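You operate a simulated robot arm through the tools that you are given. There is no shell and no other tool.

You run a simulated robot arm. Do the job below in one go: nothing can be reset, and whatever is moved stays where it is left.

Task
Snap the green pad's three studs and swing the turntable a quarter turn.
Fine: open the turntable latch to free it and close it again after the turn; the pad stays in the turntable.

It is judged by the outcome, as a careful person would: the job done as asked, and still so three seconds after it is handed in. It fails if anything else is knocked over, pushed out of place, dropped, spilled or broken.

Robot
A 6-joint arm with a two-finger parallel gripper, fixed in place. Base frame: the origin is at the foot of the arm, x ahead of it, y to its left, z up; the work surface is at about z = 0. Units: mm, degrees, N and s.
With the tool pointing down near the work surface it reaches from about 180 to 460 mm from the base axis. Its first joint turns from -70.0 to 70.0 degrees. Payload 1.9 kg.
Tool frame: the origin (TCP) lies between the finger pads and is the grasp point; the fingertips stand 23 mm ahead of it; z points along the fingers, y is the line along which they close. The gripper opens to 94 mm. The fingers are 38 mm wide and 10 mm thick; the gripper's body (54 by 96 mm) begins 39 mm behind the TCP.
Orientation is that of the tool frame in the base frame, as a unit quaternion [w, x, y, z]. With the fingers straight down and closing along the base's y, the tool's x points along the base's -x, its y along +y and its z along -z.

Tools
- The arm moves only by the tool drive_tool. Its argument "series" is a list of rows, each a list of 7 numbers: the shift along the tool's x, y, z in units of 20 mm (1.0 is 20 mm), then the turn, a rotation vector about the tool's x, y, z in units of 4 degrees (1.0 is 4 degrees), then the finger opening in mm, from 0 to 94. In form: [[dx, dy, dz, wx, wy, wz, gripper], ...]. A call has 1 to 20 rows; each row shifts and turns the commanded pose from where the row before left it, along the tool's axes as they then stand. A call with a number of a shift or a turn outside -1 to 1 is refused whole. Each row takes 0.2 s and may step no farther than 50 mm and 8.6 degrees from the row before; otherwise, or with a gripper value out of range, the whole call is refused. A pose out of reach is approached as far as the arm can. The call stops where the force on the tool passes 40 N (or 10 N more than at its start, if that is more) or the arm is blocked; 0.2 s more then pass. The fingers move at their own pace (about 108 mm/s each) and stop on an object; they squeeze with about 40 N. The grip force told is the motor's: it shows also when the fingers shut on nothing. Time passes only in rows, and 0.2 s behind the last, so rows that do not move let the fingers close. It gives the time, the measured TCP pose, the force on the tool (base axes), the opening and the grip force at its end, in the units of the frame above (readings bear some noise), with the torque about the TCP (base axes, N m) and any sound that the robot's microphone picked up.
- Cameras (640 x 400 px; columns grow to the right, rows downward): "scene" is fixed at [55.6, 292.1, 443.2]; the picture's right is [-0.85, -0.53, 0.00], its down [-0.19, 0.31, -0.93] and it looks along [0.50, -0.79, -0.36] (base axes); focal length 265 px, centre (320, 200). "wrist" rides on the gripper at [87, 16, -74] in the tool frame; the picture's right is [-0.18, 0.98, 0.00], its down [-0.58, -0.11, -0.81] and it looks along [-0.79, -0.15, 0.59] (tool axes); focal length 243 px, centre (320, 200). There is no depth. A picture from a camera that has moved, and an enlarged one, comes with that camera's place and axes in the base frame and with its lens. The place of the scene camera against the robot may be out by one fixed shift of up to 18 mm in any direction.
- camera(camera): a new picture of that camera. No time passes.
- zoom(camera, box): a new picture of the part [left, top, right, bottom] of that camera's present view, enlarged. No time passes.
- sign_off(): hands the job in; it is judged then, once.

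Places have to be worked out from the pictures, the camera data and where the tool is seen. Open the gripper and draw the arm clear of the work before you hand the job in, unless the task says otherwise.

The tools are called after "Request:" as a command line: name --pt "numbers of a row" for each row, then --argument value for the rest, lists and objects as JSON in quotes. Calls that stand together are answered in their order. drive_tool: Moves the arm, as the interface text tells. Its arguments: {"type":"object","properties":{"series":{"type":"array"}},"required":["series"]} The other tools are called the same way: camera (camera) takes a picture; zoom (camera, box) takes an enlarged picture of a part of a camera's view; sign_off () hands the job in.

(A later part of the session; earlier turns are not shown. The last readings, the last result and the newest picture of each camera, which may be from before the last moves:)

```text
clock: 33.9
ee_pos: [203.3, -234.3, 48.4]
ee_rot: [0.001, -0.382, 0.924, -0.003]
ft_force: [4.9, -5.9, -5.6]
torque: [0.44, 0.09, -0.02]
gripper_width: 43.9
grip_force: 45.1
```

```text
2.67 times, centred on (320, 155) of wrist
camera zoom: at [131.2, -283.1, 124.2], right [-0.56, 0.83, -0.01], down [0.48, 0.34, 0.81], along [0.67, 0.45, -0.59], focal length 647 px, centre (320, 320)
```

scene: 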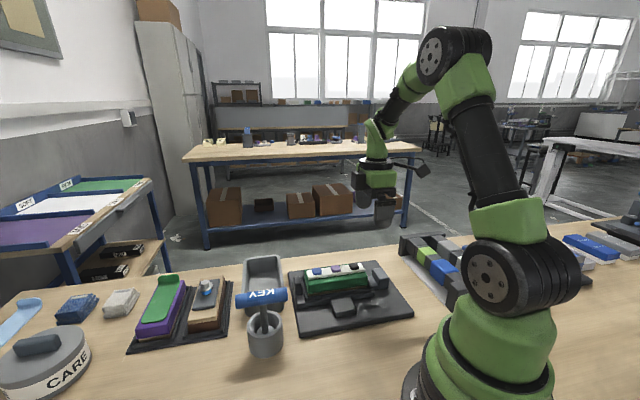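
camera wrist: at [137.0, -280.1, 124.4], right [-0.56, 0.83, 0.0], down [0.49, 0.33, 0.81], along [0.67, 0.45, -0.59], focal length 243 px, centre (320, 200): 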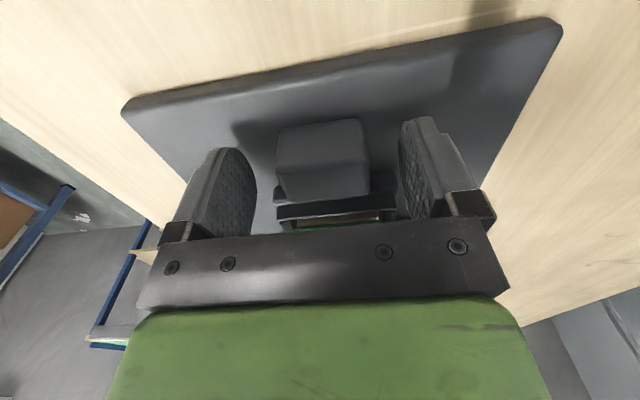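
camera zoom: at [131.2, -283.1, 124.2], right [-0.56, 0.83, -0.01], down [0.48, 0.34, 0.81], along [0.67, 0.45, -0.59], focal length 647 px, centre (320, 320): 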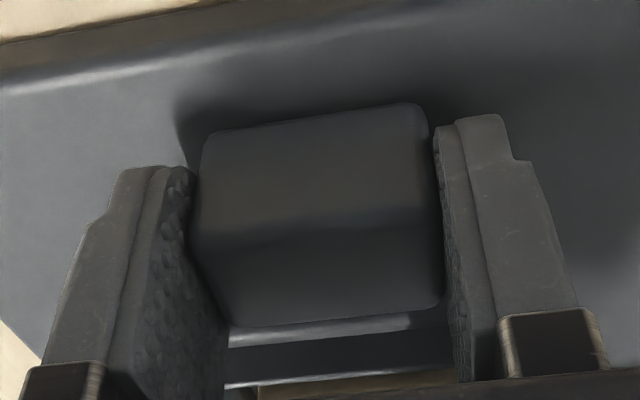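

It slides freely so far (≈7 mm). I continue pulling and watch for the end stop.

Request:
drive_tool --pt "0.1 0 0 0 0 0 30" --pt "0.1 0 0 0 0 0 30" --pt "0.1 0 0 0 0 0 30" --pt "0.1 0 0 0 0 0 30" --pt "0.1 0 0 0 0 0 30" --pt "0 0 0 0 0 0 30"

Request:
zoom --camera "wrist" --box '[200, 80, 440, 230]'

Request:
zoom --camera "scene" --box '[320, 210, 440, 310]'

```text
clock: 35.3
ee_pos: [195.6, -241.8, 49.3]
ee_rot: [0.002, -0.382, 0.924, -0.003]
ft_force: [-0.3, -1.5, 36.7]
torque: [0.56, 0.46, 0.37]
gripper_width: 43.9
grip_force: 45.0
```

```text
2.67 times, centred on (320, 155) of wrist
camera zoom: at [124.2, -290.2, 124.0], right [-0.56, 0.83, -0.01], down [0.48, 0.34, 0.81], along [0.67, 0.45, -0.59], focal length 647 px, centre (320, 320)
```

zoom: 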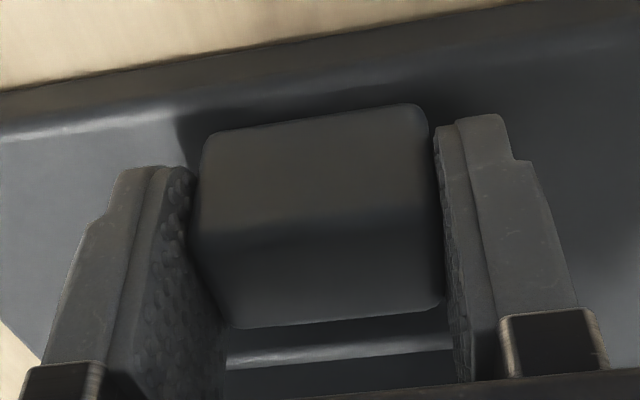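

```text
4.00 times, centred on (380, 260) of scene
camera zoom: at [55.6, 292.2, 443.1], right [-0.85, -0.53, 0.0], down [-0.19, 0.31, -0.93], along [0.5, -0.79, -0.36], focal length 1060 px, centre (80, -40)
```

zoom: 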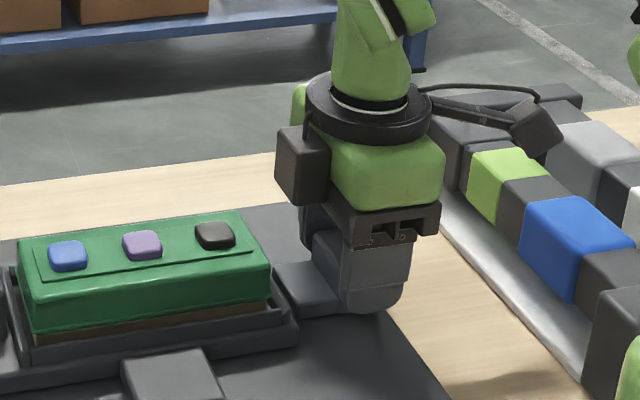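

The latch has followed by ~17 mm, but a 37 N vertical load built up; I raise ~1 mm to relax and check.

Request:
drive_tool --pt "0 0 -0.05 0 0 0 30" --pt "0 0 -0.02 0 0 0 30" --pt "0 0 0 0 0 0 30"

Request:
zoom --camera "scene" --box '[360, 240, 420, 290]'

```text
clock: 36.2
ee_pos: [196.3, -242.2, 49.2]
ee_rot: [0.002, -0.383, 0.924, -0.003]
ft_force: [2.8, -3.3, -1.2]
torque: [0.7, 0.72, 0.04]
gripper_width: 43.9
grip_force: 45.1
stopped in row 3: the force on the tool passed its limit at 50 N (the readings are from after the stop); the commanded pose is now the measured one
```

```text
8.00 times, centred on (390, 265) of scene
camera zoom: at [55.6, 292.1, 443.2], right [-0.85, -0.53, 0.0], down [-0.19, 0.31, -0.93], along [0.5, -0.79, -0.36], focal length 2121 px, centre (-240, -320)
```

zoom: 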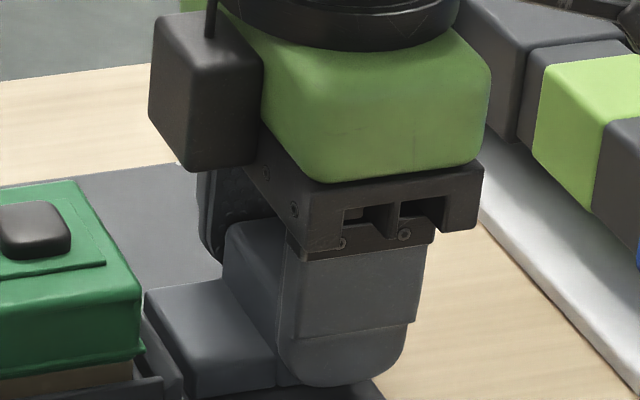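

Load relaxed. I open the fingers and rise to inspect how far the tongue is withdrawn.

Request:
drive_tool --pt "0 0 0 0 0 0 50" --pt "0 0 0 0 0 0 70" --pt "0 0 0 0 0 0 80" --pt "0 0 -0.4 0 0 0 80" --pt "0 0 -0.8 0 0 0 80" --pt "0 0 -0.9 0 0 0 80" --pt "0 0 -0.9 0 0 0 80" --pt "0 0 -0.9 0 0 0 80" --pt "0 0 -0.9 0 0 0 80" --pt "0 0 0 0 0 0 80"

Request:
zoom --camera "wrist" --box '[240, 0, 400, 120]'

Request:
zoom --camera "scene" --box '[340, 240, 420, 300]'

```text
clock: 38.4
ee_pos: [196.6, -242.5, 145.8]
ee_rot: [0.002, -0.383, 0.924, -0.003]
ft_force: [0.2, -0.2, 0.3]
torque: [-0.01, 0.02, 0.05]
gripper_width: 80.0
grip_force: 0.0
```

```text
3.33 times, centred on (320, 60) of wrist
camera zoom: at [123.8, -290.1, 220.9], right [-0.56, 0.83, -0.01], down [0.48, 0.34, 0.81], along [0.67, 0.45, -0.59], focal length 809 px, centre (320, 667)
```

zoom: 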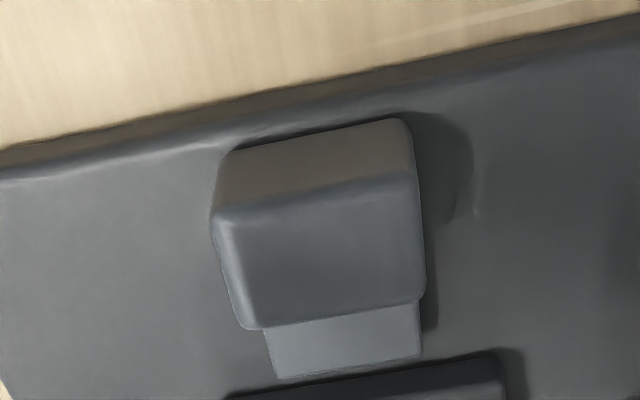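

```text
6.67 times, centred on (380, 270) of scene
camera zoom: at [55.6, 292.1, 443.2], right [-0.85, -0.53, 0.0], down [-0.19, 0.31, -0.93], along [0.5, -0.79, -0.36], focal length 1767 px, centre (-80, -267)
```

zoom: 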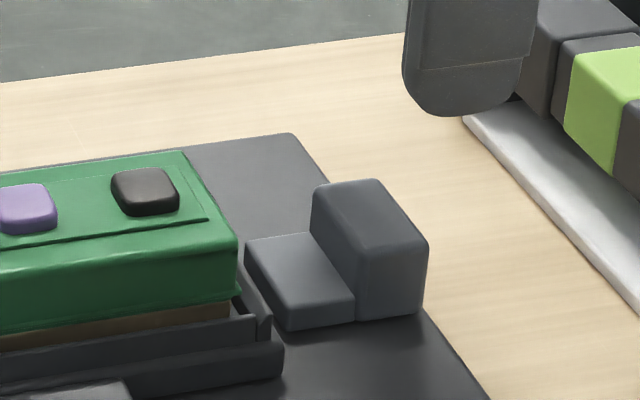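

The tongue is withdrawn and just clear of the plate (gap ≈3–6 mm), but the plate corners may still sweep it. I regrip and pull a bit further toward its stop.

Request:
drive_tool --pt "0 0 0.9 0 0 0 80" --pt "0 0 0.9 0 0 0 80" --pt "0 0 0.9 0 0 0 80" --pt "0 0 0.9 0 0 0 80" --pt "0 0 0.6 0 0 0 80" --pt "0 0 0.4 0 0 0 80" --pt "0 0 0 0 0 0 60" --pt "0 0 0 0 0 0 44" --pt "0 0 0 0 0 0 40" --pt "0 0 0 0 0 0 38"

Request:
drive_tool --pt "0.1 0 0 0 0 0 38" --pt "0.1 0 0 0 0 0 38" --pt "0.1 0 0 0 0 0 38" --pt "0 0 0 0 0 0 38"

```text
clock: 40.6
ee_pos: [196.5, -242.5, 52.2]
ee_rot: [0.002, -0.383, 0.924, -0.002]
ft_force: [2.5, -2.8, -6.7]
torque: [0.57, 0.23, 0.05]
gripper_width: 44.0
grip_force: 45.1
```

```text
clock: 41.6
ee_pos: [192.6, -245.5, 54.2]
ee_rot: [0.002, -0.382, 0.924, -0.004]
ft_force: [35.1, 17.4, 0.3]
torque: [0.74, 0.01, -0.07]
gripper_width: 43.8
grip_force: 45.0
```

Now there is a firm ~37 N resistance: the latch's end stop at about 22 mm travel. I relax 1 mm, release and rise.

Request:
drive_tool --pt "-0.06 0 0 0 0 0 38" --pt "0 0 0 0 0 0 55" --pt "0 0 0 0 0 0 70" --pt "0 0 0 0 0 0 80" --pt "0 0 -0.4 0 0 0 80" --pt "0 0 -0.8 0 0 0 80" --pt "0 0 -0.9 0 0 0 80" --pt "0 0 -0.9 0 0 0 80" --pt "0 0 -0.9 0 0 0 80" --pt "0 0 -0.9 0 0 0 80" --pt "0 0 0 0 0 0 80"

Request:
zoom --camera "wrist" --box '[240, 0, 400, 120]'

Request:
camera --camera "scene"

```text
clock: 44.0
ee_pos: [191.6, -245.9, 149.4]
ee_rot: [0.002, -0.381, 0.925, -0.003]
ft_force: [-0.7, 0.0, -0.9]
torque: [-0.01, -0.01, 0.0]
gripper_width: 80.0
grip_force: 0.0
```

```text
3.33 times, centred on (320, 60) of wrist
camera zoom: at [119.9, -293.9, 224.7], right [-0.56, 0.83, -0.01], down [0.48, 0.34, 0.81], along [0.67, 0.45, -0.59], focal length 809 px, centre (320, 667)
```

zoom: 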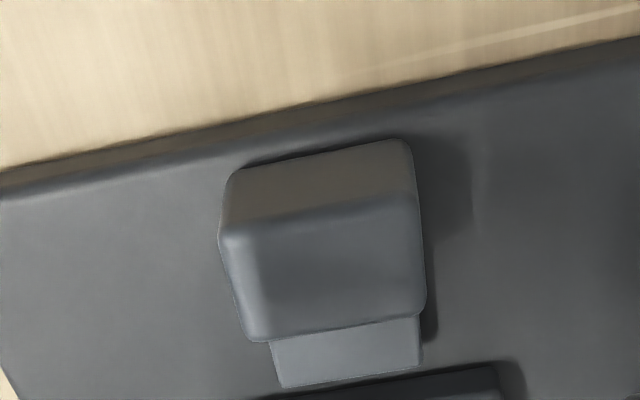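

```text
taken
```

scene: 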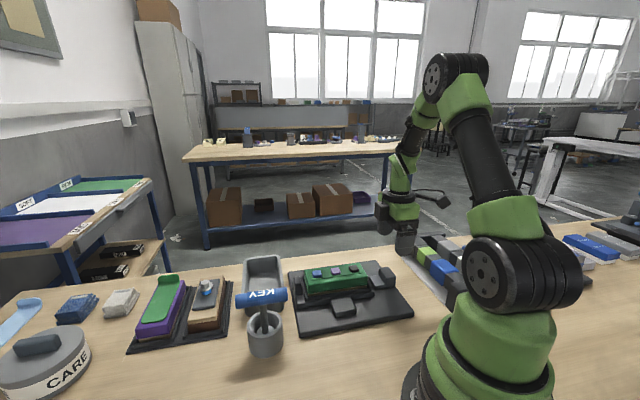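

The tongue tip hasn't moved further, so ~17 mm was the full opening; it stays open. Now I move above the handle tab at the B end to look at it closely.

Request:
drive_tool --pt "0 0 -0.9 0 0 0 0" --pt "0 0 -0.9 0 0 0 0" --pt "0 0 -0.7 0 0 0 0" --pt "-0.98 0 0 0 0 0 0" --pt "-0.98 0 0 0 0 0 0" --pt "-0.98 0 0 0 0 0 0" --pt "-0.98 0 0 0 0 0 0" --pt "-0.98 0 0 0 0 0 0" --pt "-0.98 0 0 0 0 0 0" --pt "-0.98 0 0 0 0 0 0" --pt "-0.98 0 0 0 0 0 0" --pt "-0.98 0 0 0 0 0 0" --pt "-0.98 0 0 0 0 0 0" --pt "-0.98 0 0 0 0 0 0" --pt "-0.98 0 0 0 0 0 0" --pt "0 0 0 0 0 0 0"

Request:
camera --camera "wrist"

Request:
zoom --camera "wrist" --box '[260, 0, 420, 120]'

Request:
zoom --camera "scene" --box '[220, 200, 420, 340]'

```text
clock: 47.4
ee_pos: [358.6, -77.2, 199.1]
ee_rot: [0.003, -0.383, 0.924, -0.003]
ft_force: [-0.5, -0.7, -0.6]
torque: [0.0, -0.02, 0.0]
gripper_width: 0.0
grip_force: 40.1
```

```text
taken
camera wrist: at [286.8, -126.1, 275.0], right [-0.56, 0.83, -0.01], down [0.48, 0.34, 0.81], along [0.67, 0.45, -0.59], focal length 243 px, centre (320, 200)
```

wrist: 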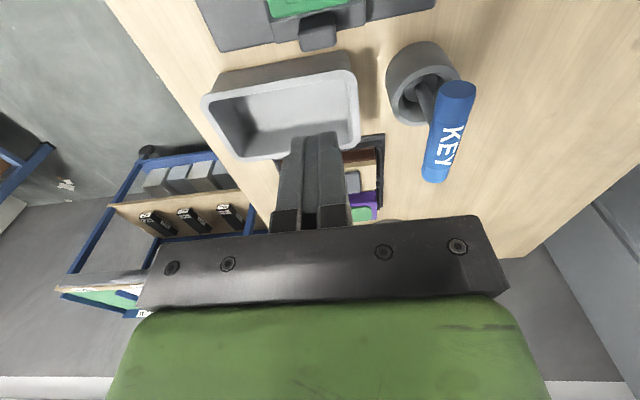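

```text
3.33 times, centred on (340, 60) of wrist
camera zoom: at [286.8, -126.1, 275.0], right [-0.56, 0.83, -0.01], down [0.48, 0.34, 0.81], along [0.67, 0.45, -0.59], focal length 809 px, centre (253, 667)
```

zoom: 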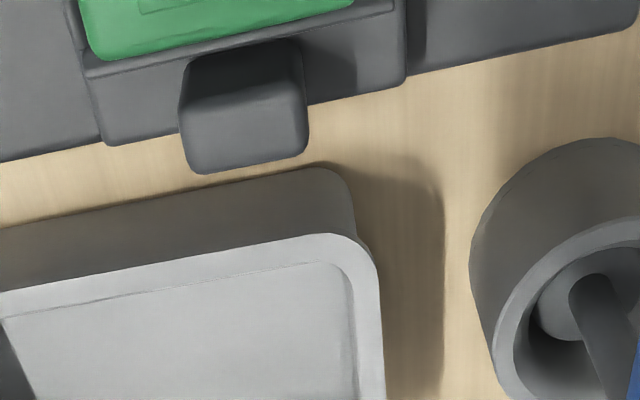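

```text
2.86 times, centred on (320, 270) of scene
camera zoom: at [55.6, 292.1, 443.2], right [-0.85, -0.53, 0.0], down [-0.19, 0.31, -0.93], along [0.5, -0.79, -0.36], focal length 757 px, centre (320, 0)
```

zoom: 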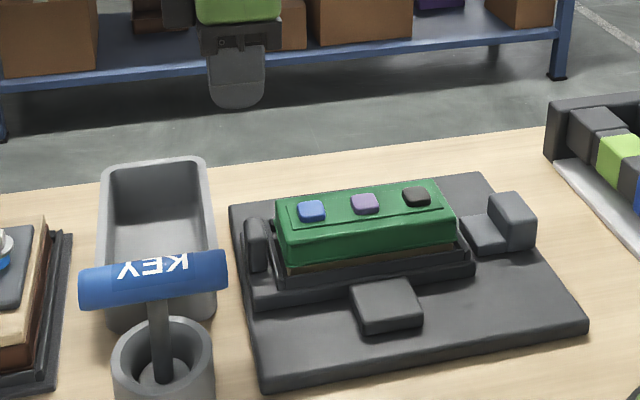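

Tab: centre (351.5, -86), ~12×28 mm, z≈30–68. Pushing it counter-clockwise around the pivot, I'd like the tool to yaw along (+45°→+135°), so I first test in the air whether the wrist can reach that yaw.

Request:
drive_tool --pt "0 0 0 0 0 -1 0" --pt "0 0 0 0 0 -1 0" --pt "0 0 0 0 0 -1 0" --pt "0 0 0 0 0 -1 0" --pt "0 0 0 0 0 -1 0" --pt "0 0 0 0 0 -1 0" --pt "0 0 0 0 0 -1 0" --pt "0 0 0 0 0 -1 0" --pt "0 0 0 0 0 -1 0" --pt "0 0 0 0 0 -1 0" --pt "0 0 0 0 0 -1 0" --pt "0 0 0 0 0 -1 0" --pt "0 0 0 0 0 -1 0" --pt "0 0 0 0 0 -1 0" --pt "0 0 0 0 0 -1 0" --pt "0 0 0 0 0 -1 0" --pt "0 0 0 0 0 -1 0" --pt "0 0 0 0 0 -1 0" --pt "0 0 0 0 0 -1 0"

Request:
drive_tool --pt "0 0 0 0 0 -1 0" --pt "0 0 0 0 0 -1 0" --pt "0 0 0 0 0 -1 0" --pt "0 0 0 0 0 -0.5 0" --pt "0 0 0 0 0 0 0"

```text
clock: 51.4
ee_pos: [358.8, -77.7, 199.1]
ee_rot: [0.0, 0.87, -0.492, 0.004]
ft_force: [0.6, -0.5, -0.5]
torque: [0.0, 0.0, 0.0]
gripper_width: 0.0
grip_force: 39.9
```

```text
clock: 52.6
ee_pos: [358.0, -77.9, 199.1]
ee_rot: [0.001, 0.924, -0.383, 0.004]
ft_force: [-0.4, 0.3, 0.4]
torque: [-0.01, -0.03, 0.02]
gripper_width: 0.1
grip_force: 40.0
```

Yaw 135° is reachable. I rotate back to +45°, align over the tab with fingers opened to 46 mm, and descend partway.

Request:
drive_tool --pt "0 0 0 0 0 1 20" --pt "0 0 0 0 0 1 46" --pt "0 0 0 0 0 1 46" --pt "0 0 0 0 0 1 46" --pt "0 0 0 0 0 1 46" --pt "0 0 0 0 0 1 46" --pt "0 0 0 0 0 1 46" --pt "0 0 0 0 0 1 46" --pt "0 0 0 0 0 1 46" --pt "0 0 0 0 0 1 46" --pt "0 0 0 0 0 1 46" --pt "0 0 0 0 0 1 46" --pt "0 0 0 0 0 1 46" --pt "0 0 0 0 0 1 46" --pt "0 0 0 0 0 1 46" --pt "0 0 0 0 0 1 46" --pt "0 0 0 0 0 1 46" --pt "0 0 0 0 0 1 46" --pt "0 0 0 0 0 1 46" --pt "0 0 0 0 0 1 46"

Request:
drive_tool --pt "0 0 0 0 0 1 46" --pt "0 0 0 0 0 1 46" --pt "0 0 0 0 0 0.5 46" --pt "0.13 -0.08 0 0 0 0 46" --pt "0 0 0.9 0 0 0 46" --pt "0 0 0.9 0 0 0 46" --pt "0 0 0.9 0 0 0 46" --pt "0 0 0.9 0 0 0 46" --pt "0 0 0.9 0 0 0 46" --pt "0 0 0 0 0 0 46"

Request:
camera --camera "wrist"

Request:
zoom --camera "scene" --box '[230, 210, 390, 330]'

```text
clock: 56.8
ee_pos: [360.0, -78.0, 198.7]
ee_rot: [0.001, -0.461, 0.887, -0.002]
ft_force: [0.2, -0.2, -0.8]
torque: [0.03, -0.02, -0.03]
gripper_width: 45.9
grip_force: 0.1
```

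```text
clock: 59.0
ee_pos: [358.6, -81.8, 108.7]
ee_rot: [0.002, -0.382, 0.924, -0.002]
ft_force: [0.8, -0.2, -0.6]
torque: [-0.01, 0.03, 0.01]
gripper_width: 46.0
grip_force: 0.1
```

```text
taken
camera wrist: at [285.9, -129.8, 183.9], right [-0.56, 0.83, -0.01], down [0.48, 0.34, 0.81], along [0.67, 0.45, -0.59], focal length 243 px, centre (320, 200)
```

wrist: 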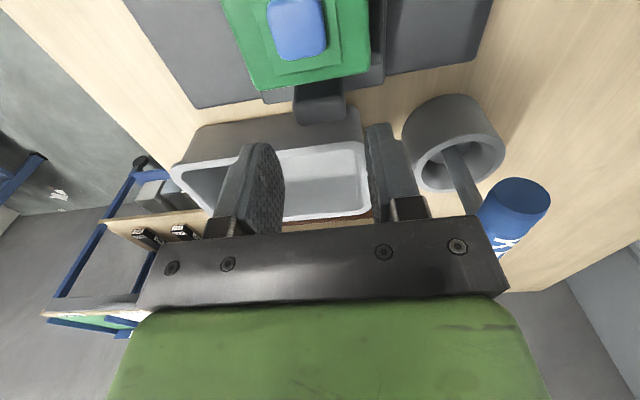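

```text
3.33 times, centred on (310, 270) of scene
camera zoom: at [55.6, 292.1, 443.2], right [-0.85, -0.53, 0.0], down [-0.19, 0.31, -0.93], along [0.5, -0.79, -0.36], focal length 884 px, centre (353, -33)
```

zoom: 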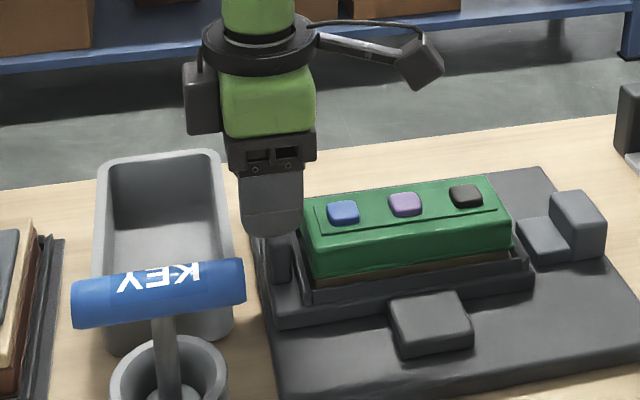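

The tab is centred between the fingers with clear space to the bin. I descend to TCP z≈70 so the fingers straddle the tab.

Request:
drive_tool --pt "0 0 0.6 0 0 0 46" --pt "0 0 0.5 0 0 0 46" --pt "0 0 0.4 0 0 0 46" --pt "0 0 0.4 0 0 0 46" --pt "0 0 0 0 0 0 38" --pt "0 0 0 0 0 0 34" --pt "0 0 0 0 0 0 34"

Request:
zoom --camera "wrist" --box '[210, 40, 430, 240]'

Request:
zoom --camera "scene" --box '[260, 240, 360, 320]'

```text
clock: 60.6
ee_pos: [358.0, -82.0, 71.5]
ee_rot: [0.002, -0.383, 0.924, -0.003]
ft_force: [-1.1, -0.1, -0.8]
torque: [-0.05, -0.02, 0.01]
gripper_width: 33.7
grip_force: 0.0
```

```text
2.00 times, centred on (320, 140) of wrist
camera zoom: at [286.0, -130.6, 146.9], right [-0.56, 0.83, -0.01], down [0.48, 0.34, 0.81], along [0.67, 0.45, -0.59], focal length 485 px, centre (320, 320)
```

zoom: 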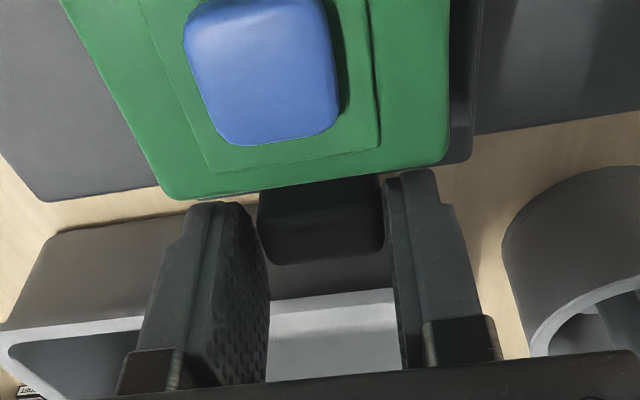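

```text
5.00 times, centred on (310, 280) of scene
camera zoom: at [55.6, 292.1, 443.2], right [-0.85, -0.53, 0.0], down [-0.19, 0.31, -0.93], along [0.5, -0.79, -0.36], focal length 1325 px, centre (370, -200)
```

zoom: 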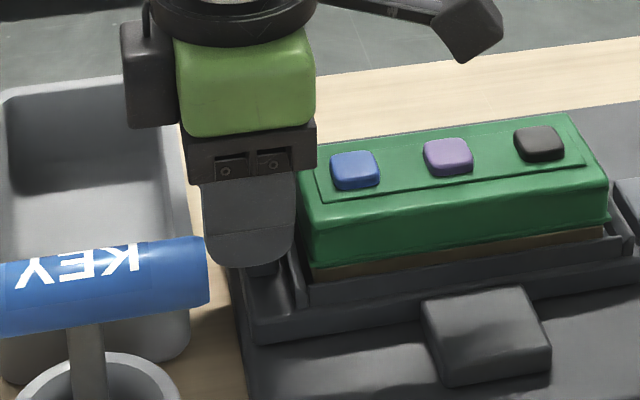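

The fingers straddle the tab. I start the counter-clockwise swing with a few arc steps and check forces.

Request:
drive_tool --pt "0 0 0.2 0 0 0 34" --pt "0.012 0.331 0 0 0 -1 34" --pt "0.012 0.331 0 0 0 -1 34" --pt "0.012 0.331 0 0 0 -1 34" --pt "0 0 0 0 0 0 34"

Request:
camera --camera "scene"

Request:
zoom --camera "wrist" --box '[210, 40, 430, 240]'

```text
clock: 61.8
ee_pos: [343.1, -69.4, 65.5]
ee_rot: [0.001, -0.477, 0.879, -0.003]
ft_force: [0.6, -0.2, 0.5]
torque: [-0.01, 0.0, -0.03]
gripper_width: 34.4
grip_force: 0.3
```

```text
taken
```

scene: 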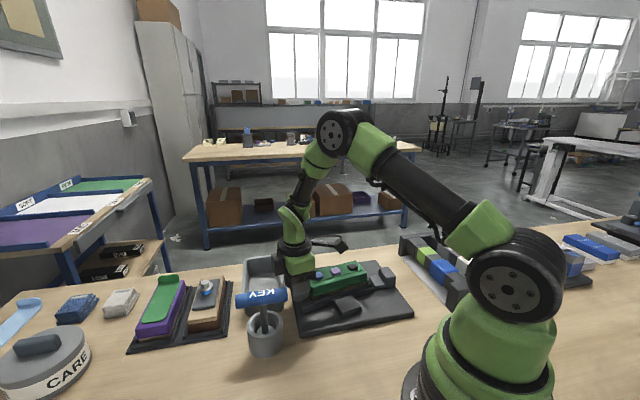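

```text
2.00 times, centred on (320, 140) of wrist
camera zoom: at [283.2, -132.1, 141.9], right [-0.72, 0.69, -0.01], down [0.4, 0.43, 0.81], along [0.56, 0.58, -0.59], focal length 485 px, centre (320, 320)
```

zoom: 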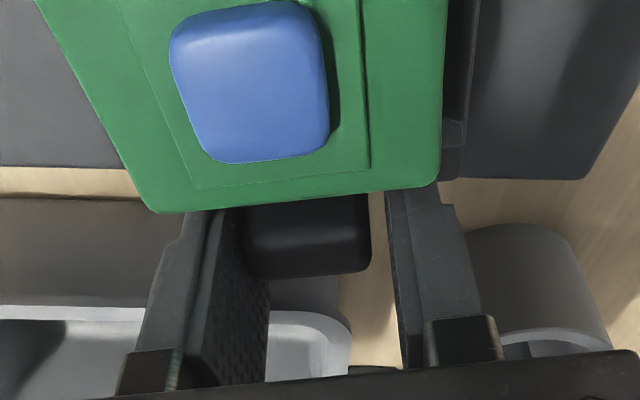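

The turntable rotates freely (≈12° already) with almost no force. I continue along the arc.

Request:
drive_tool --pt "0.012 0.331 0 0 0 -1 34" --pt "0.012 0.331 0 0 0 -1 34" --pt "0.012 0.331 0 0 0 -1 34" --pt "0.012 0.331 0 0 0 -1 34" --pt "0.012 0.331 0 0 0 -1 34" --pt "0.012 0.331 0 0 0 -1 34" --pt "0.012 0.331 0 0 0 -1 34" --pt "0.012 0.331 0 0 0 -1 34" --pt "0 0 0 0 0 0 34"

Request:
camera --camera "scene"

Request:
zoom --camera "wrist" --box '[210, 40, 430, 240]'

```text
clock: 63.8
ee_pos: [293.5, -53.0, 67.9]
ee_rot: [0.001, -0.701, 0.713, -0.003]
ft_force: [-0.3, 1.0, 0.6]
torque: [0.01, 0.02, 0.02]
gripper_width: 34.2
grip_force: 0.3
```

```text
taken
```

scene: 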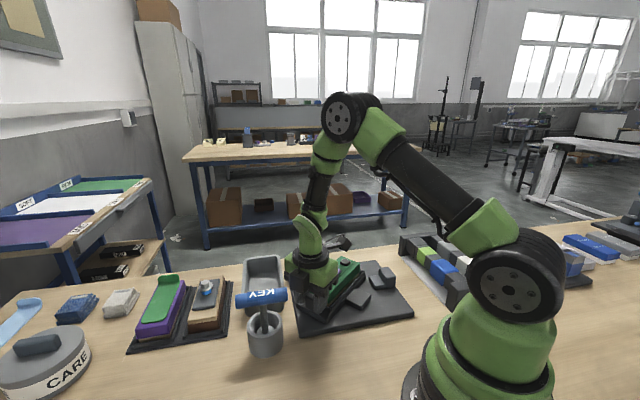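

```text
2.00 times, centred on (320, 140) of wrist
camera zoom: at [276.5, -138.8, 142.5], right [-0.98, 0.2, -0.01], down [0.11, 0.58, 0.8], along [0.17, 0.79, -0.59], focal length 485 px, centre (320, 320)
```

zoom: 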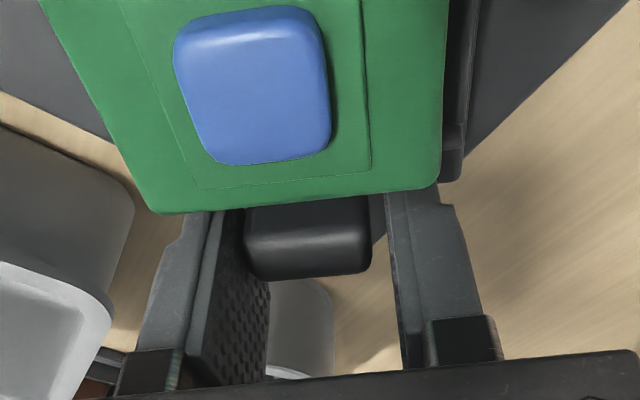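

Halfway, tab still nicely caged and the front block turning with the table as predicted. I continue to about 80°.

Request:
drive_tool --pt "0.012 0.331 0 0 0 -1 34" --pt "0.012 0.331 0 0 0 -1 34" --pt "0.012 0.331 0 0 0 -1 34" --pt "0.012 0.331 0 0 0 -1 34" --pt "0.012 0.331 0 0 0 -1 34" --pt "0.012 0.331 0 0 0 -1 34" --pt "0.012 0.331 0 0 0 -1 34" --pt "0.012 0.331 0 0 0 -1 34" --pt "0.012 0.331 0 0 0 -1 34" --pt "0 0 0 0 0 0 34"

Request:
camera --camera "scene"

Request:
zoom --camera "wrist" --box '[210, 40, 430, 240]'

Request:
zoom --camera "scene" --box '[280, 230, 440, 340]'

```text
clock: 66.0
ee_pos: [239.0, -70.1, 65.1]
ee_rot: [0.001, 0.887, -0.462, 0.004]
ft_force: [0.3, 0.4, -0.4]
torque: [0.01, -0.03, -0.01]
gripper_width: 34.3
grip_force: 0.1
```

```text
taken
```

scene: 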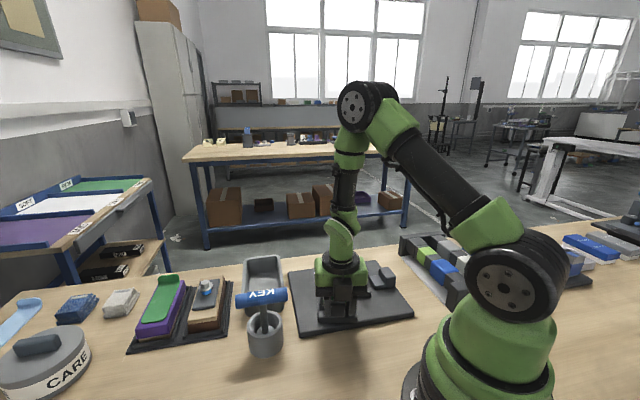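

```text
2.00 times, centred on (320, 140) of wrist
camera zoom: at [275.0, -148.9, 142.5], right [-0.91, -0.41, 0.0], down [-0.25, 0.54, 0.8], along [-0.33, 0.73, -0.6], focal length 485 px, centre (320, 320)
```

zoom: 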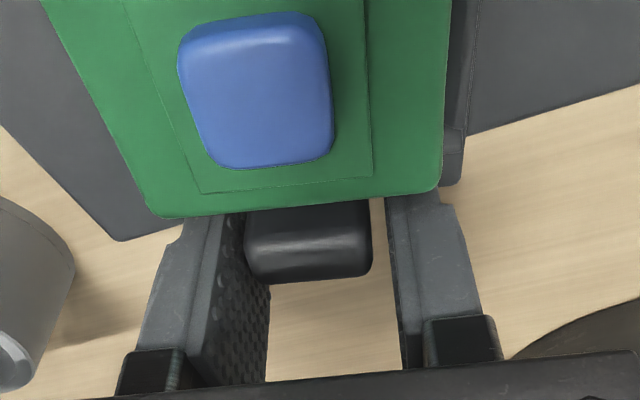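

```text
3.64 times, centred on (360, 285) of scene
camera zoom: at [55.6, 292.1, 443.2], right [-0.85, -0.53, 0.0], down [-0.19, 0.31, -0.93], along [0.5, -0.79, -0.36], focal length 964 px, centre (174, -109)
```

zoom: 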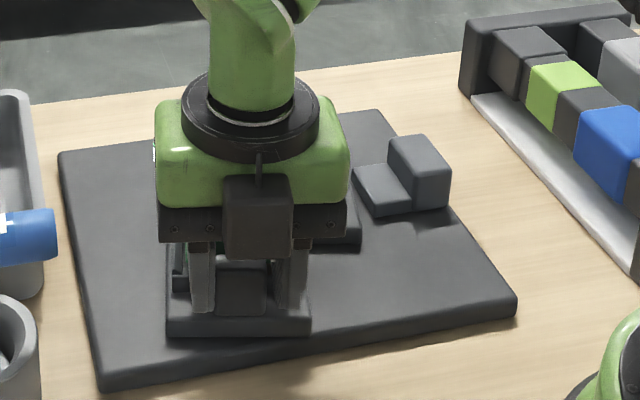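

About 78° turned. I advance carefully in smaller steps toward 90°, watching for the stop.

Request:
drive_tool --pt "0.006 0.166 0 0 0 -0.5 34" --pt "0.006 0.166 0 0 0 -0.5 34" --pt "0.006 0.166 0 0 0 -0.5 34" --pt "0.006 0.166 0 0 0 -0.5 34" --pt "0.006 0.166 0 0 0 -0.5 34" --pt "0 0 0 0 0 0 34"

Request:
zoom --camera "wrist" --box '[210, 40, 430, 240]'

Request:
zoom --camera "scene" --box '[280, 230, 440, 340]'

```text
clock: 67.4
ee_pos: [225.2, -81.3, 65.7]
ee_rot: [0.001, 0.924, -0.383, 0.004]
ft_force: [-3.8, 5.8, 26.7]
torque: [-0.54, 0.19, -0.34]
gripper_width: 33.4
grip_force: 0.1
```

```text
2.00 times, centred on (320, 140) of wrist
camera zoom: at [274.9, -152.7, 142.3], right [-0.83, -0.56, 0.0], down [-0.34, 0.49, 0.8], along [-0.45, 0.66, -0.6], focal length 485 px, centre (320, 320)
```

zoom: 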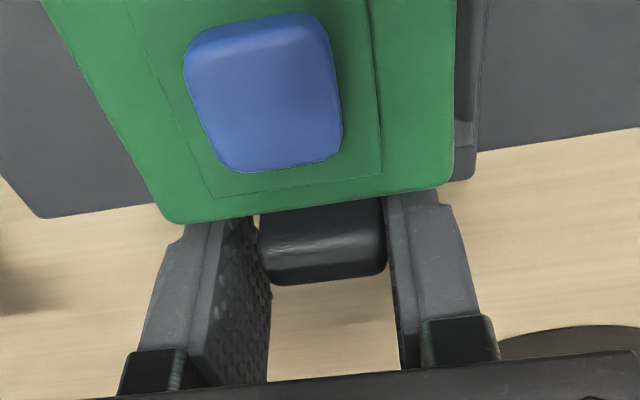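

```text
3.64 times, centred on (360, 285) of scene
camera zoom: at [55.6, 292.1, 443.2], right [-0.85, -0.53, 0.0], down [-0.19, 0.31, -0.93], along [0.5, -0.79, -0.36], focal length 964 px, centre (174, -109)
```

zoom: 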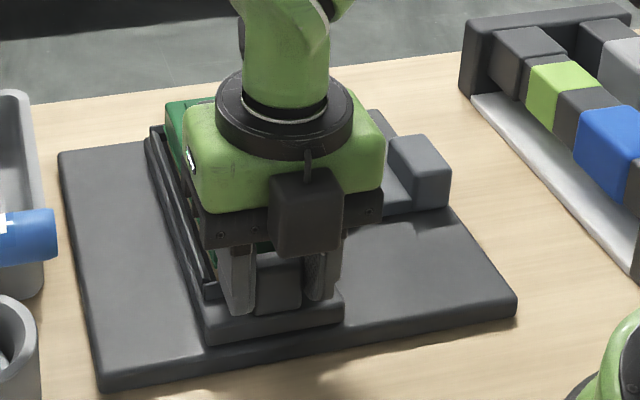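

The tab's position in the fingers now matches the one at the start exactly, so the table has turned 90°. I open the fingers slightly and lift straight up, then inspect.

Request:
drive_tool --pt "0 0 0 0 0 0 40" --pt "0 0 0 0 0 0 46" --pt "0 0 -0.4 0 0 0 46" --pt "0 0 -0.8 0 0 0 46" --pt "0 0 -0.9 0 0 0 46" --pt "0 0 -0.9 0 0 0 46" --pt "0 0 -0.9 0 0 0 46" --pt "0 0 -0.9 0 0 0 46" --pt "0 0 -0.9 0 0 0 46" --pt "0 0 0 0 0 0 46"

Request:
camera --camera "wrist"

Request:
zoom --camera "scene" --box '[280, 230, 440, 340]'

```text
clock: 67.9
ee_pos: [224.8, -81.6, 65.2]
ee_rot: [0.0, 0.924, -0.382, 0.004]
ft_force: [0.1, 0.3, 2.3]
torque: [-0.08, 0.05, 0.0]
gripper_width: 46.1
grip_force: 0.4
stopped in row 2: the force on the tool passed its limit at 49 N (the readings are from after the stop); the commanded pose is now the measured one
```

```text
taken
camera wrist: at [275.6, -152.1, 142.4], right [-0.82, -0.57, 0.0], down [-0.34, 0.49, 0.8], along [-0.45, 0.66, -0.6], focal length 243 px, centre (320, 200)
```

wrist: 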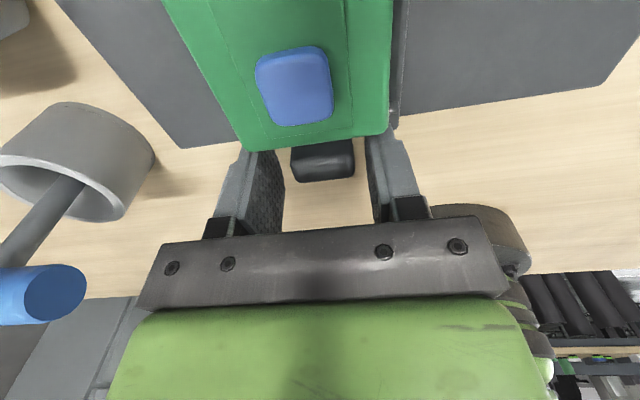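

```text
3.64 times, centred on (360, 285) of scene
camera zoom: at [55.6, 292.1, 443.2], right [-0.85, -0.53, 0.0], down [-0.19, 0.31, -0.93], along [0.5, -0.79, -0.36], focal length 964 px, centre (174, -109)
```

zoom: 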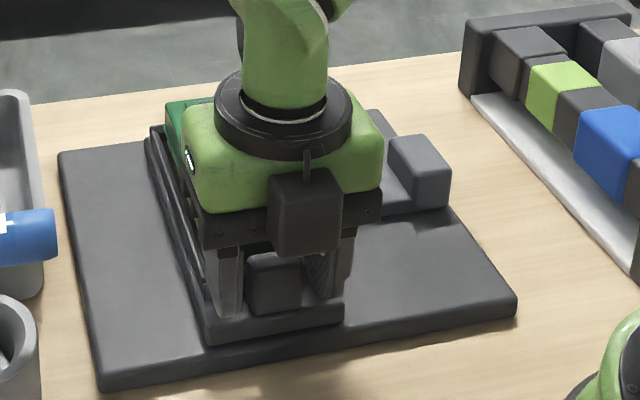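

The spike has settled (2 N) and the fingers are open around the tab. I lift straight up now.

Request:
drive_tool --pt "0 0 -0.2 0 0 0 46" --pt "0 0 -0.4 0 0 0 46" --pt "0 0 -0.8 0 0 0 46" --pt "0 0 -0.9 0 0 0 46" --pt "0 0 -0.9 0 0 0 46" --pt "0 0 -0.9 0 0 0 46" --pt "0 0 -0.9 0 0 0 46" --pt "0 0 -0.9 0 0 0 46" --pt "0 0 0 0 0 0 46"

Request:
camera --camera "wrist"

Request:
zoom --camera "scene" --box '[280, 230, 440, 340]'

```text
clock: 69.9
ee_pos: [224.1, -80.8, 185.0]
ee_rot: [0.0, 0.924, -0.382, 0.003]
ft_force: [0.1, 0.6, 0.0]
torque: [0.01, 0.02, 0.0]
gripper_width: 45.9
grip_force: 0.0
```

```text
taken
camera wrist: at [275.6, -152.0, 261.9], right [-0.82, -0.57, 0.0], down [-0.34, 0.49, 0.8], along [-0.45, 0.66, -0.6], focal length 243 px, centre (320, 200)
```

wrist: 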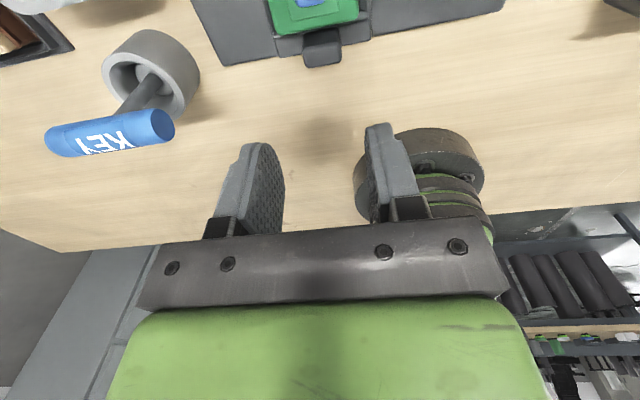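

```text
3.64 times, centred on (360, 285) of scene
camera zoom: at [55.6, 292.1, 443.2], right [-0.85, -0.53, 0.0], down [-0.19, 0.31, -0.93], along [0.5, -0.79, -0.36], focal length 964 px, centre (174, -109)
```

zoom: 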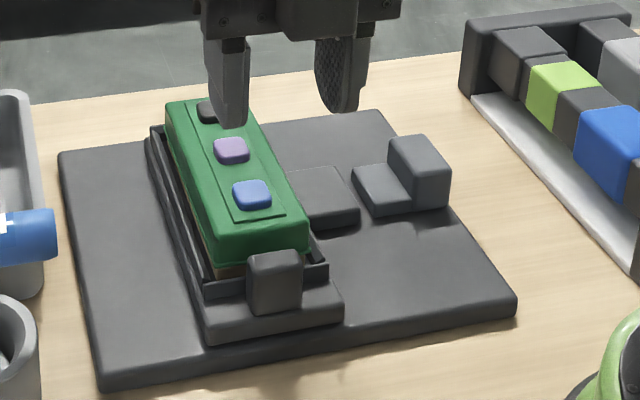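

Quarter turn done: the block now faces the latch tongue. I rotate the tool back to +45° and head to the latch to close it.

Request:
drive_tool --pt "0 0 0 0 0 1 80" --pt "0 0 0 0 0 1 80" --pt "0 0 0 0 0 1 80" --pt "0 0 0 0 0 1 80" --pt "0 0 0 0 0 1 80" --pt "0 0 0 0 0 1 80" --pt "0 0 0 0 0 1 80" --pt "0 0 0 0 0 1 80" --pt "0 0 0 0 0 1 80" --pt "0 0 0 0 0 1 80" --pt "0 0 0 0 0 1 80" --pt "0 0 0 0 0 1 80" --pt "0 0 0 0 0 1 80" --pt "0 0 0 0 0 1 80" --pt "0 0 0 0 0 1 80" --pt "0 0 0 0 0 1 80" --pt "0 0 0 0 0 1 80" --pt "0 0 0 0 0 1 80" --pt "0 0 0 0 0 1 80" --pt "0 0 0 0 0 1 80"

Request:
drive_tool --pt "0 0 0 0 0 1 80" --pt "0 0 0 0 0 1 80" --pt "0 0 0 0 0 0.5 80" --pt "0.95 -0.674 0 0 0 0 80" --pt "0.95 -0.674 0 0 0 0 80" --pt "0.95 -0.674 0 0 0 0 80" --pt "0.95 -0.674 0 0 0 0 80" --pt "0.95 -0.674 0 0 0 0 80" --pt "0.95 -0.674 0 0 0 0 80" --pt "0.95 -0.674 0 0 0 0 80" --pt "0 0 0.9 0 0 0 80" --pt "0 0 0.9 0 0 0 80" --pt "0 0 0 0 0 0 80"

Request:
camera --camera "wrist"

Request:
zoom --camera "wrist" --box '[240, 0, 400, 120]'

```text
clock: 74.1
ee_pos: [225.9, -80.1, 183.0]
ee_rot: [0.002, -0.462, 0.887, -0.004]
ft_force: [-0.5, -0.4, 0.9]
torque: [0.03, 0.0, 0.0]
gripper_width: 80.0
grip_force: 0.1
```

```text
clock: 76.9
ee_pos: [196.6, -241.2, 148.4]
ee_rot: [0.002, -0.384, 0.923, -0.003]
ft_force: [0.8, -0.2, -0.8]
torque: [0.02, 0.02, 0.02]
gripper_width: 80.1
grip_force: 0.0
```

```text
taken
camera wrist: at [124.3, -290.6, 223.7], right [-0.57, 0.82, -0.01], down [0.48, 0.34, 0.81], along [0.67, 0.45, -0.59], focal length 243 px, centre (320, 200)
```

wrist: 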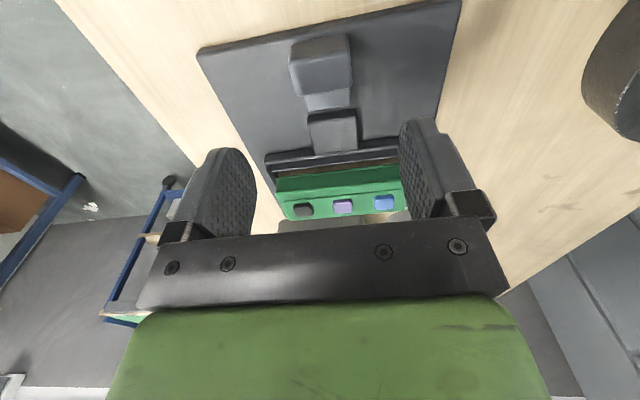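

```text
3.33 times, centred on (320, 60) of wrist
camera zoom: at [124.3, -290.6, 223.7], right [-0.57, 0.82, -0.01], down [0.48, 0.34, 0.81], along [0.67, 0.45, -0.59], focal length 809 px, centre (320, 667)
```

zoom: 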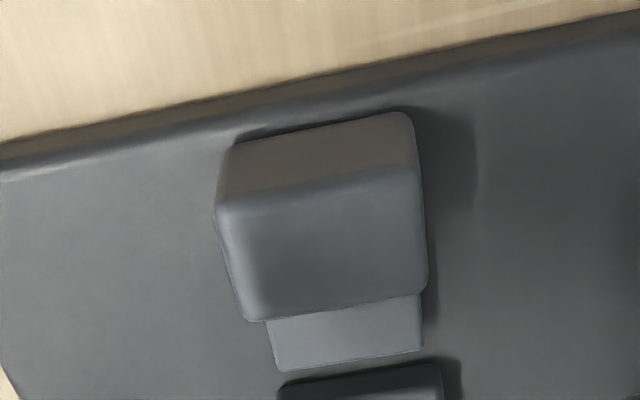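

The latch is still open and lined up with the block. I descend, grip it, and check side forces.

Request:
drive_tool --pt "0 0 0.9 0 0 0 80" --pt "0 0 0.9 0 0 0 80" --pt "0 0 0.9 0 0 0 80" --pt "0 0 0.9 0 0 0 80" --pt "0 0 0.7 0 0 0 80" --pt "0 0 0.5 0 0 0 80" --pt "0 0 0 0 0 0 60" --pt "0 0 0 0 0 0 46" --pt "0 0 0 0 0 0 42" --pt "0 0 0 0 0 0 40"

```text
clock: 79.1
ee_pos: [197.0, -240.8, 52.7]
ee_rot: [0.001, -0.382, 0.924, -0.002]
ft_force: [-7.5, 8.3, 3.3]
torque: [0.32, 0.44, -0.27]
gripper_width: 43.4
grip_force: 44.6
```

Gripped with only ~11 N side load. I push the latch back toward the turntable in small steps.

Request:
drive_tool --pt "-0.1 0.02 0 0 0 0 40" --pt "-0.1 0 0 0 0 0 40" --pt "-0.1 0 0 0 0 0 40" --pt "-0.1 0 0 0 0 0 40" --pt "-0.1 0 0 0 0 0 40" --pt "0 0 0 0 0 0 40"

Request:
zoom --camera "wrist" --box '[200, 80, 440, 230]'

Request:
zoom --camera "scene" --box '[340, 240, 420, 300]'

```text
clock: 80.4
ee_pos: [205.9, -234.3, 52.8]
ee_rot: [0.001, -0.382, 0.924, -0.001]
ft_force: [-0.9, 2.0, -0.4]
torque: [-0.48, 0.11, -0.03]
gripper_width: 43.9
grip_force: 45.1
stopped in row 6: the force on the tool passed its limit at 41 N (the readings are from after the stop); the commanded pose is now the measured one
```

```text
2.67 times, centred on (320, 155) of wrist
camera zoom: at [132.7, -282.5, 128.6], right [-0.57, 0.82, 0.0], down [0.49, 0.33, 0.81], along [0.67, 0.46, -0.59], focal length 647 px, centre (320, 320)
```

zoom: 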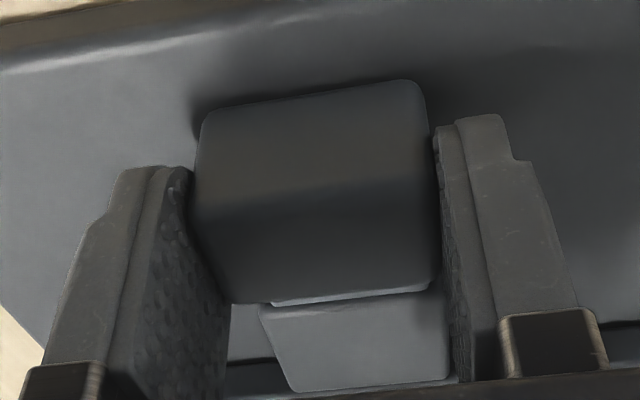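

```text
6.67 times, centred on (380, 270) of scene
camera zoom: at [55.7, 292.1, 443.2], right [-0.85, -0.53, 0.0], down [-0.19, 0.31, -0.93], along [0.5, -0.79, -0.36], focal length 1767 px, centre (-80, -267)
```

zoom: 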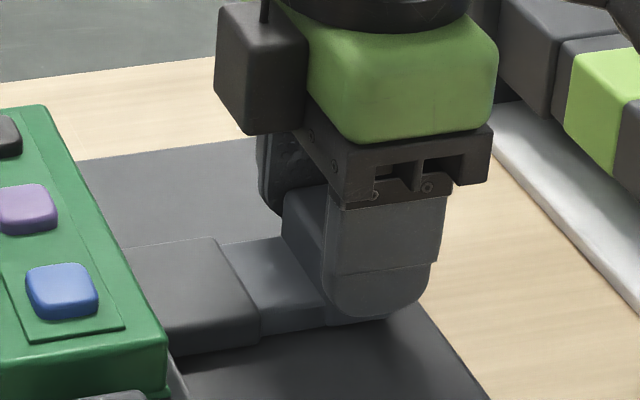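

It moved ~11 mm and the spike settled to ~2 N. I continue pushing the remaining ~6 mm.

Request:
drive_tool --pt "-0.08 0 0 0 0 0 40" --pt "-0.08 0 0 0 0 0 40" --pt "-0.08 0 0 0 0 0 40" --pt "0 0 0 0 0 0 40"

Request:
zoom --camera "wrist" --box '[200, 80, 440, 230]'

```text
clock: 81.4
ee_pos: [209.0, -229.6, 53.0]
ee_rot: [0.001, -0.382, 0.924, -0.001]
ft_force: [10.9, -7.8, -20.7]
torque: [0.25, 0.23, -0.38]
gripper_width: 43.8
grip_force: 44.7
```

```text
2.67 times, centred on (320, 155) of wrist
camera zoom: at [136.3, -278.7, 128.6], right [-0.57, 0.82, 0.0], down [0.48, 0.33, 0.81], along [0.67, 0.46, -0.59], focal length 647 px, centre (320, 320)
```

zoom: 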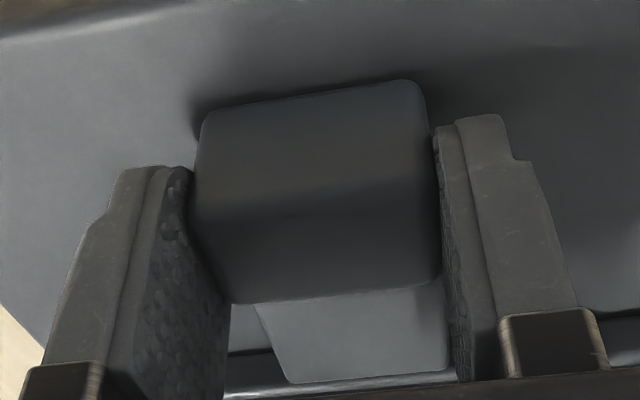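

Nearly home (≈1 mm left by my reckoning). I push slightly more until it seats.

Request:
drive_tool --pt "-0.06 0 0 0 0 0 40" --pt "-0.06 0 0 0 0 0 40" --pt "0 0 0 0 0 0 40"

```text
clock: 82.2
ee_pos: [209.0, -228.0, 52.2]
ee_rot: [0.001, -0.384, 0.924, -0.001]
ft_force: [-20.4, -26.3, -9.9]
torque: [-0.14, -0.01, -0.1]
gripper_width: 44.1
grip_force: 44.5
```

Now a 33 N resistance along -u: the latch is seated. I release, lift, and inspect.

Request:
drive_tool --pt "0.03 0 0 0 0 0 40" --pt "0 0 0 0 0 0 55" --pt "0 0 0 0 0 0 70" --pt "0 0 0 0 0 0 80" --pt "0 0 -0.4 0 0 0 80" --pt "0 0 -0.8 0 0 0 80" --pt "0 0 -0.9 0 0 0 80" --pt "0 0 -0.9 0 0 0 80" --pt "0 0 -0.9 0 0 0 80" --pt "0 0 -0.9 0 0 0 80" --pt "0 0 -0.9 0 0 0 80" --pt "0 0 0 0 0 0 80"

Request:
zoom --camera "wrist" --box '[220, 0, 440, 160]'

Request:
zoom --camera "scene" --box '[280, 230, 440, 340]'

```text
clock: 84.8
ee_pos: [210.0, -229.1, 167.0]
ee_rot: [0.002, -0.382, 0.924, -0.001]
ft_force: [-0.1, -0.8, 0.4]
torque: [0.0, 0.02, -0.01]
gripper_width: 80.0
grip_force: 0.1
```

```text
2.50 times, centred on (330, 80) of wrist
camera zoom: at [138.1, -277.7, 242.9], right [-0.57, 0.82, 0.0], down [0.49, 0.33, 0.81], along [0.67, 0.46, -0.59], focal length 606 px, centre (295, 500)
```

zoom: 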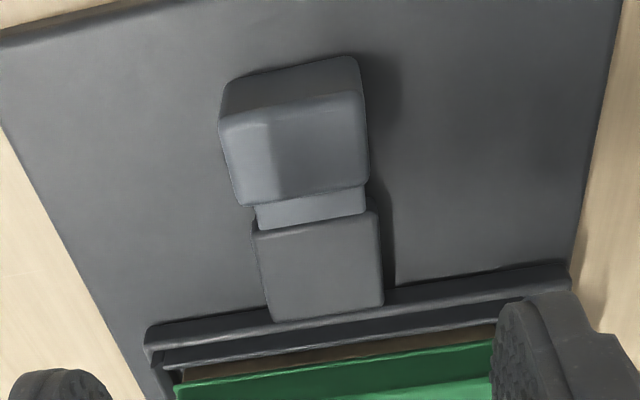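

```text
3.64 times, centred on (360, 285) of scene
camera zoom: at [55.6, 292.1, 443.2], right [-0.85, -0.53, 0.0], down [-0.19, 0.31, -0.93], along [0.5, -0.79, -0.36], focal length 964 px, centre (174, -109)
```

zoom: 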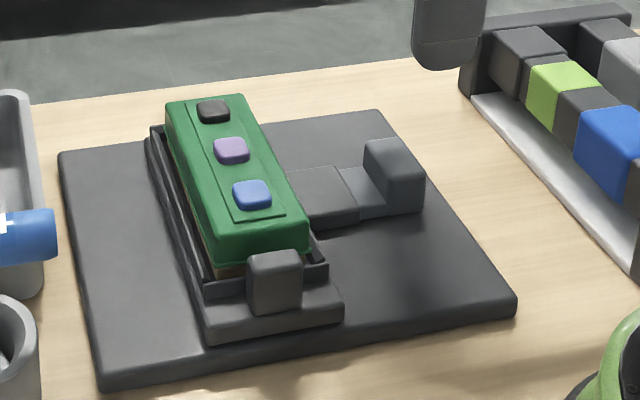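

The latch is back at its original closed position. I zoom in to verify the tongue actually engages the block.

Request:
zoom --camera "wrist" --box '[295, 60, 380, 110]'

Request:
zoom --camera "scene" --box '[350, 260, 400, 300]'

```text
7.53 times, centred on (338, 85) of wrist
camera zoom: at [138.1, -277.7, 242.9], right [-0.57, 0.82, 0.0], down [0.49, 0.33, 0.81], along [0.67, 0.46, -0.59], focal length 1827 px, centre (188, 1066)
```

zoom: 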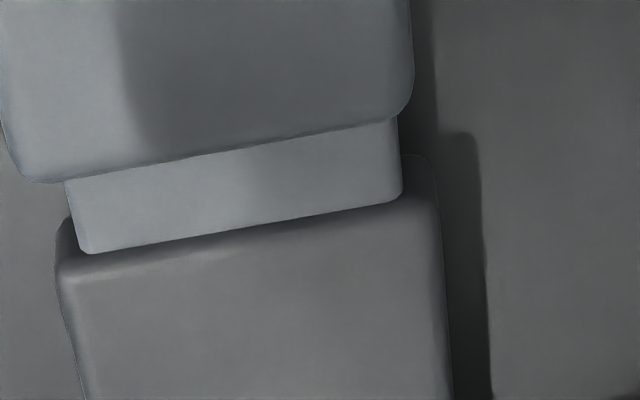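

```text
10.00 times, centred on (375, 280) of scene
camera zoom: at [55.6, 292.1, 443.2], right [-0.85, -0.53, 0.0], down [-0.19, 0.31, -0.93], along [0.5, -0.79, -0.36], focal length 2651 px, centre (-230, -600)
```

zoom: 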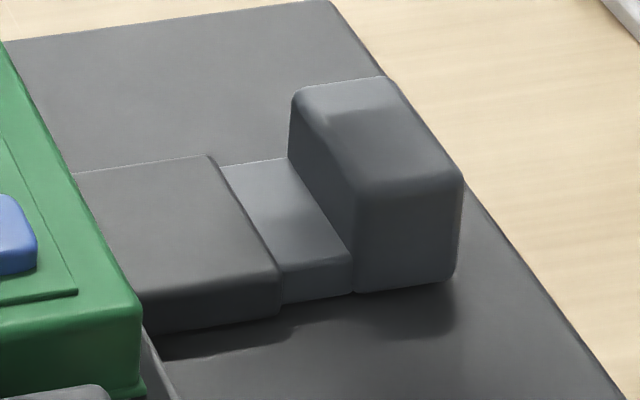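

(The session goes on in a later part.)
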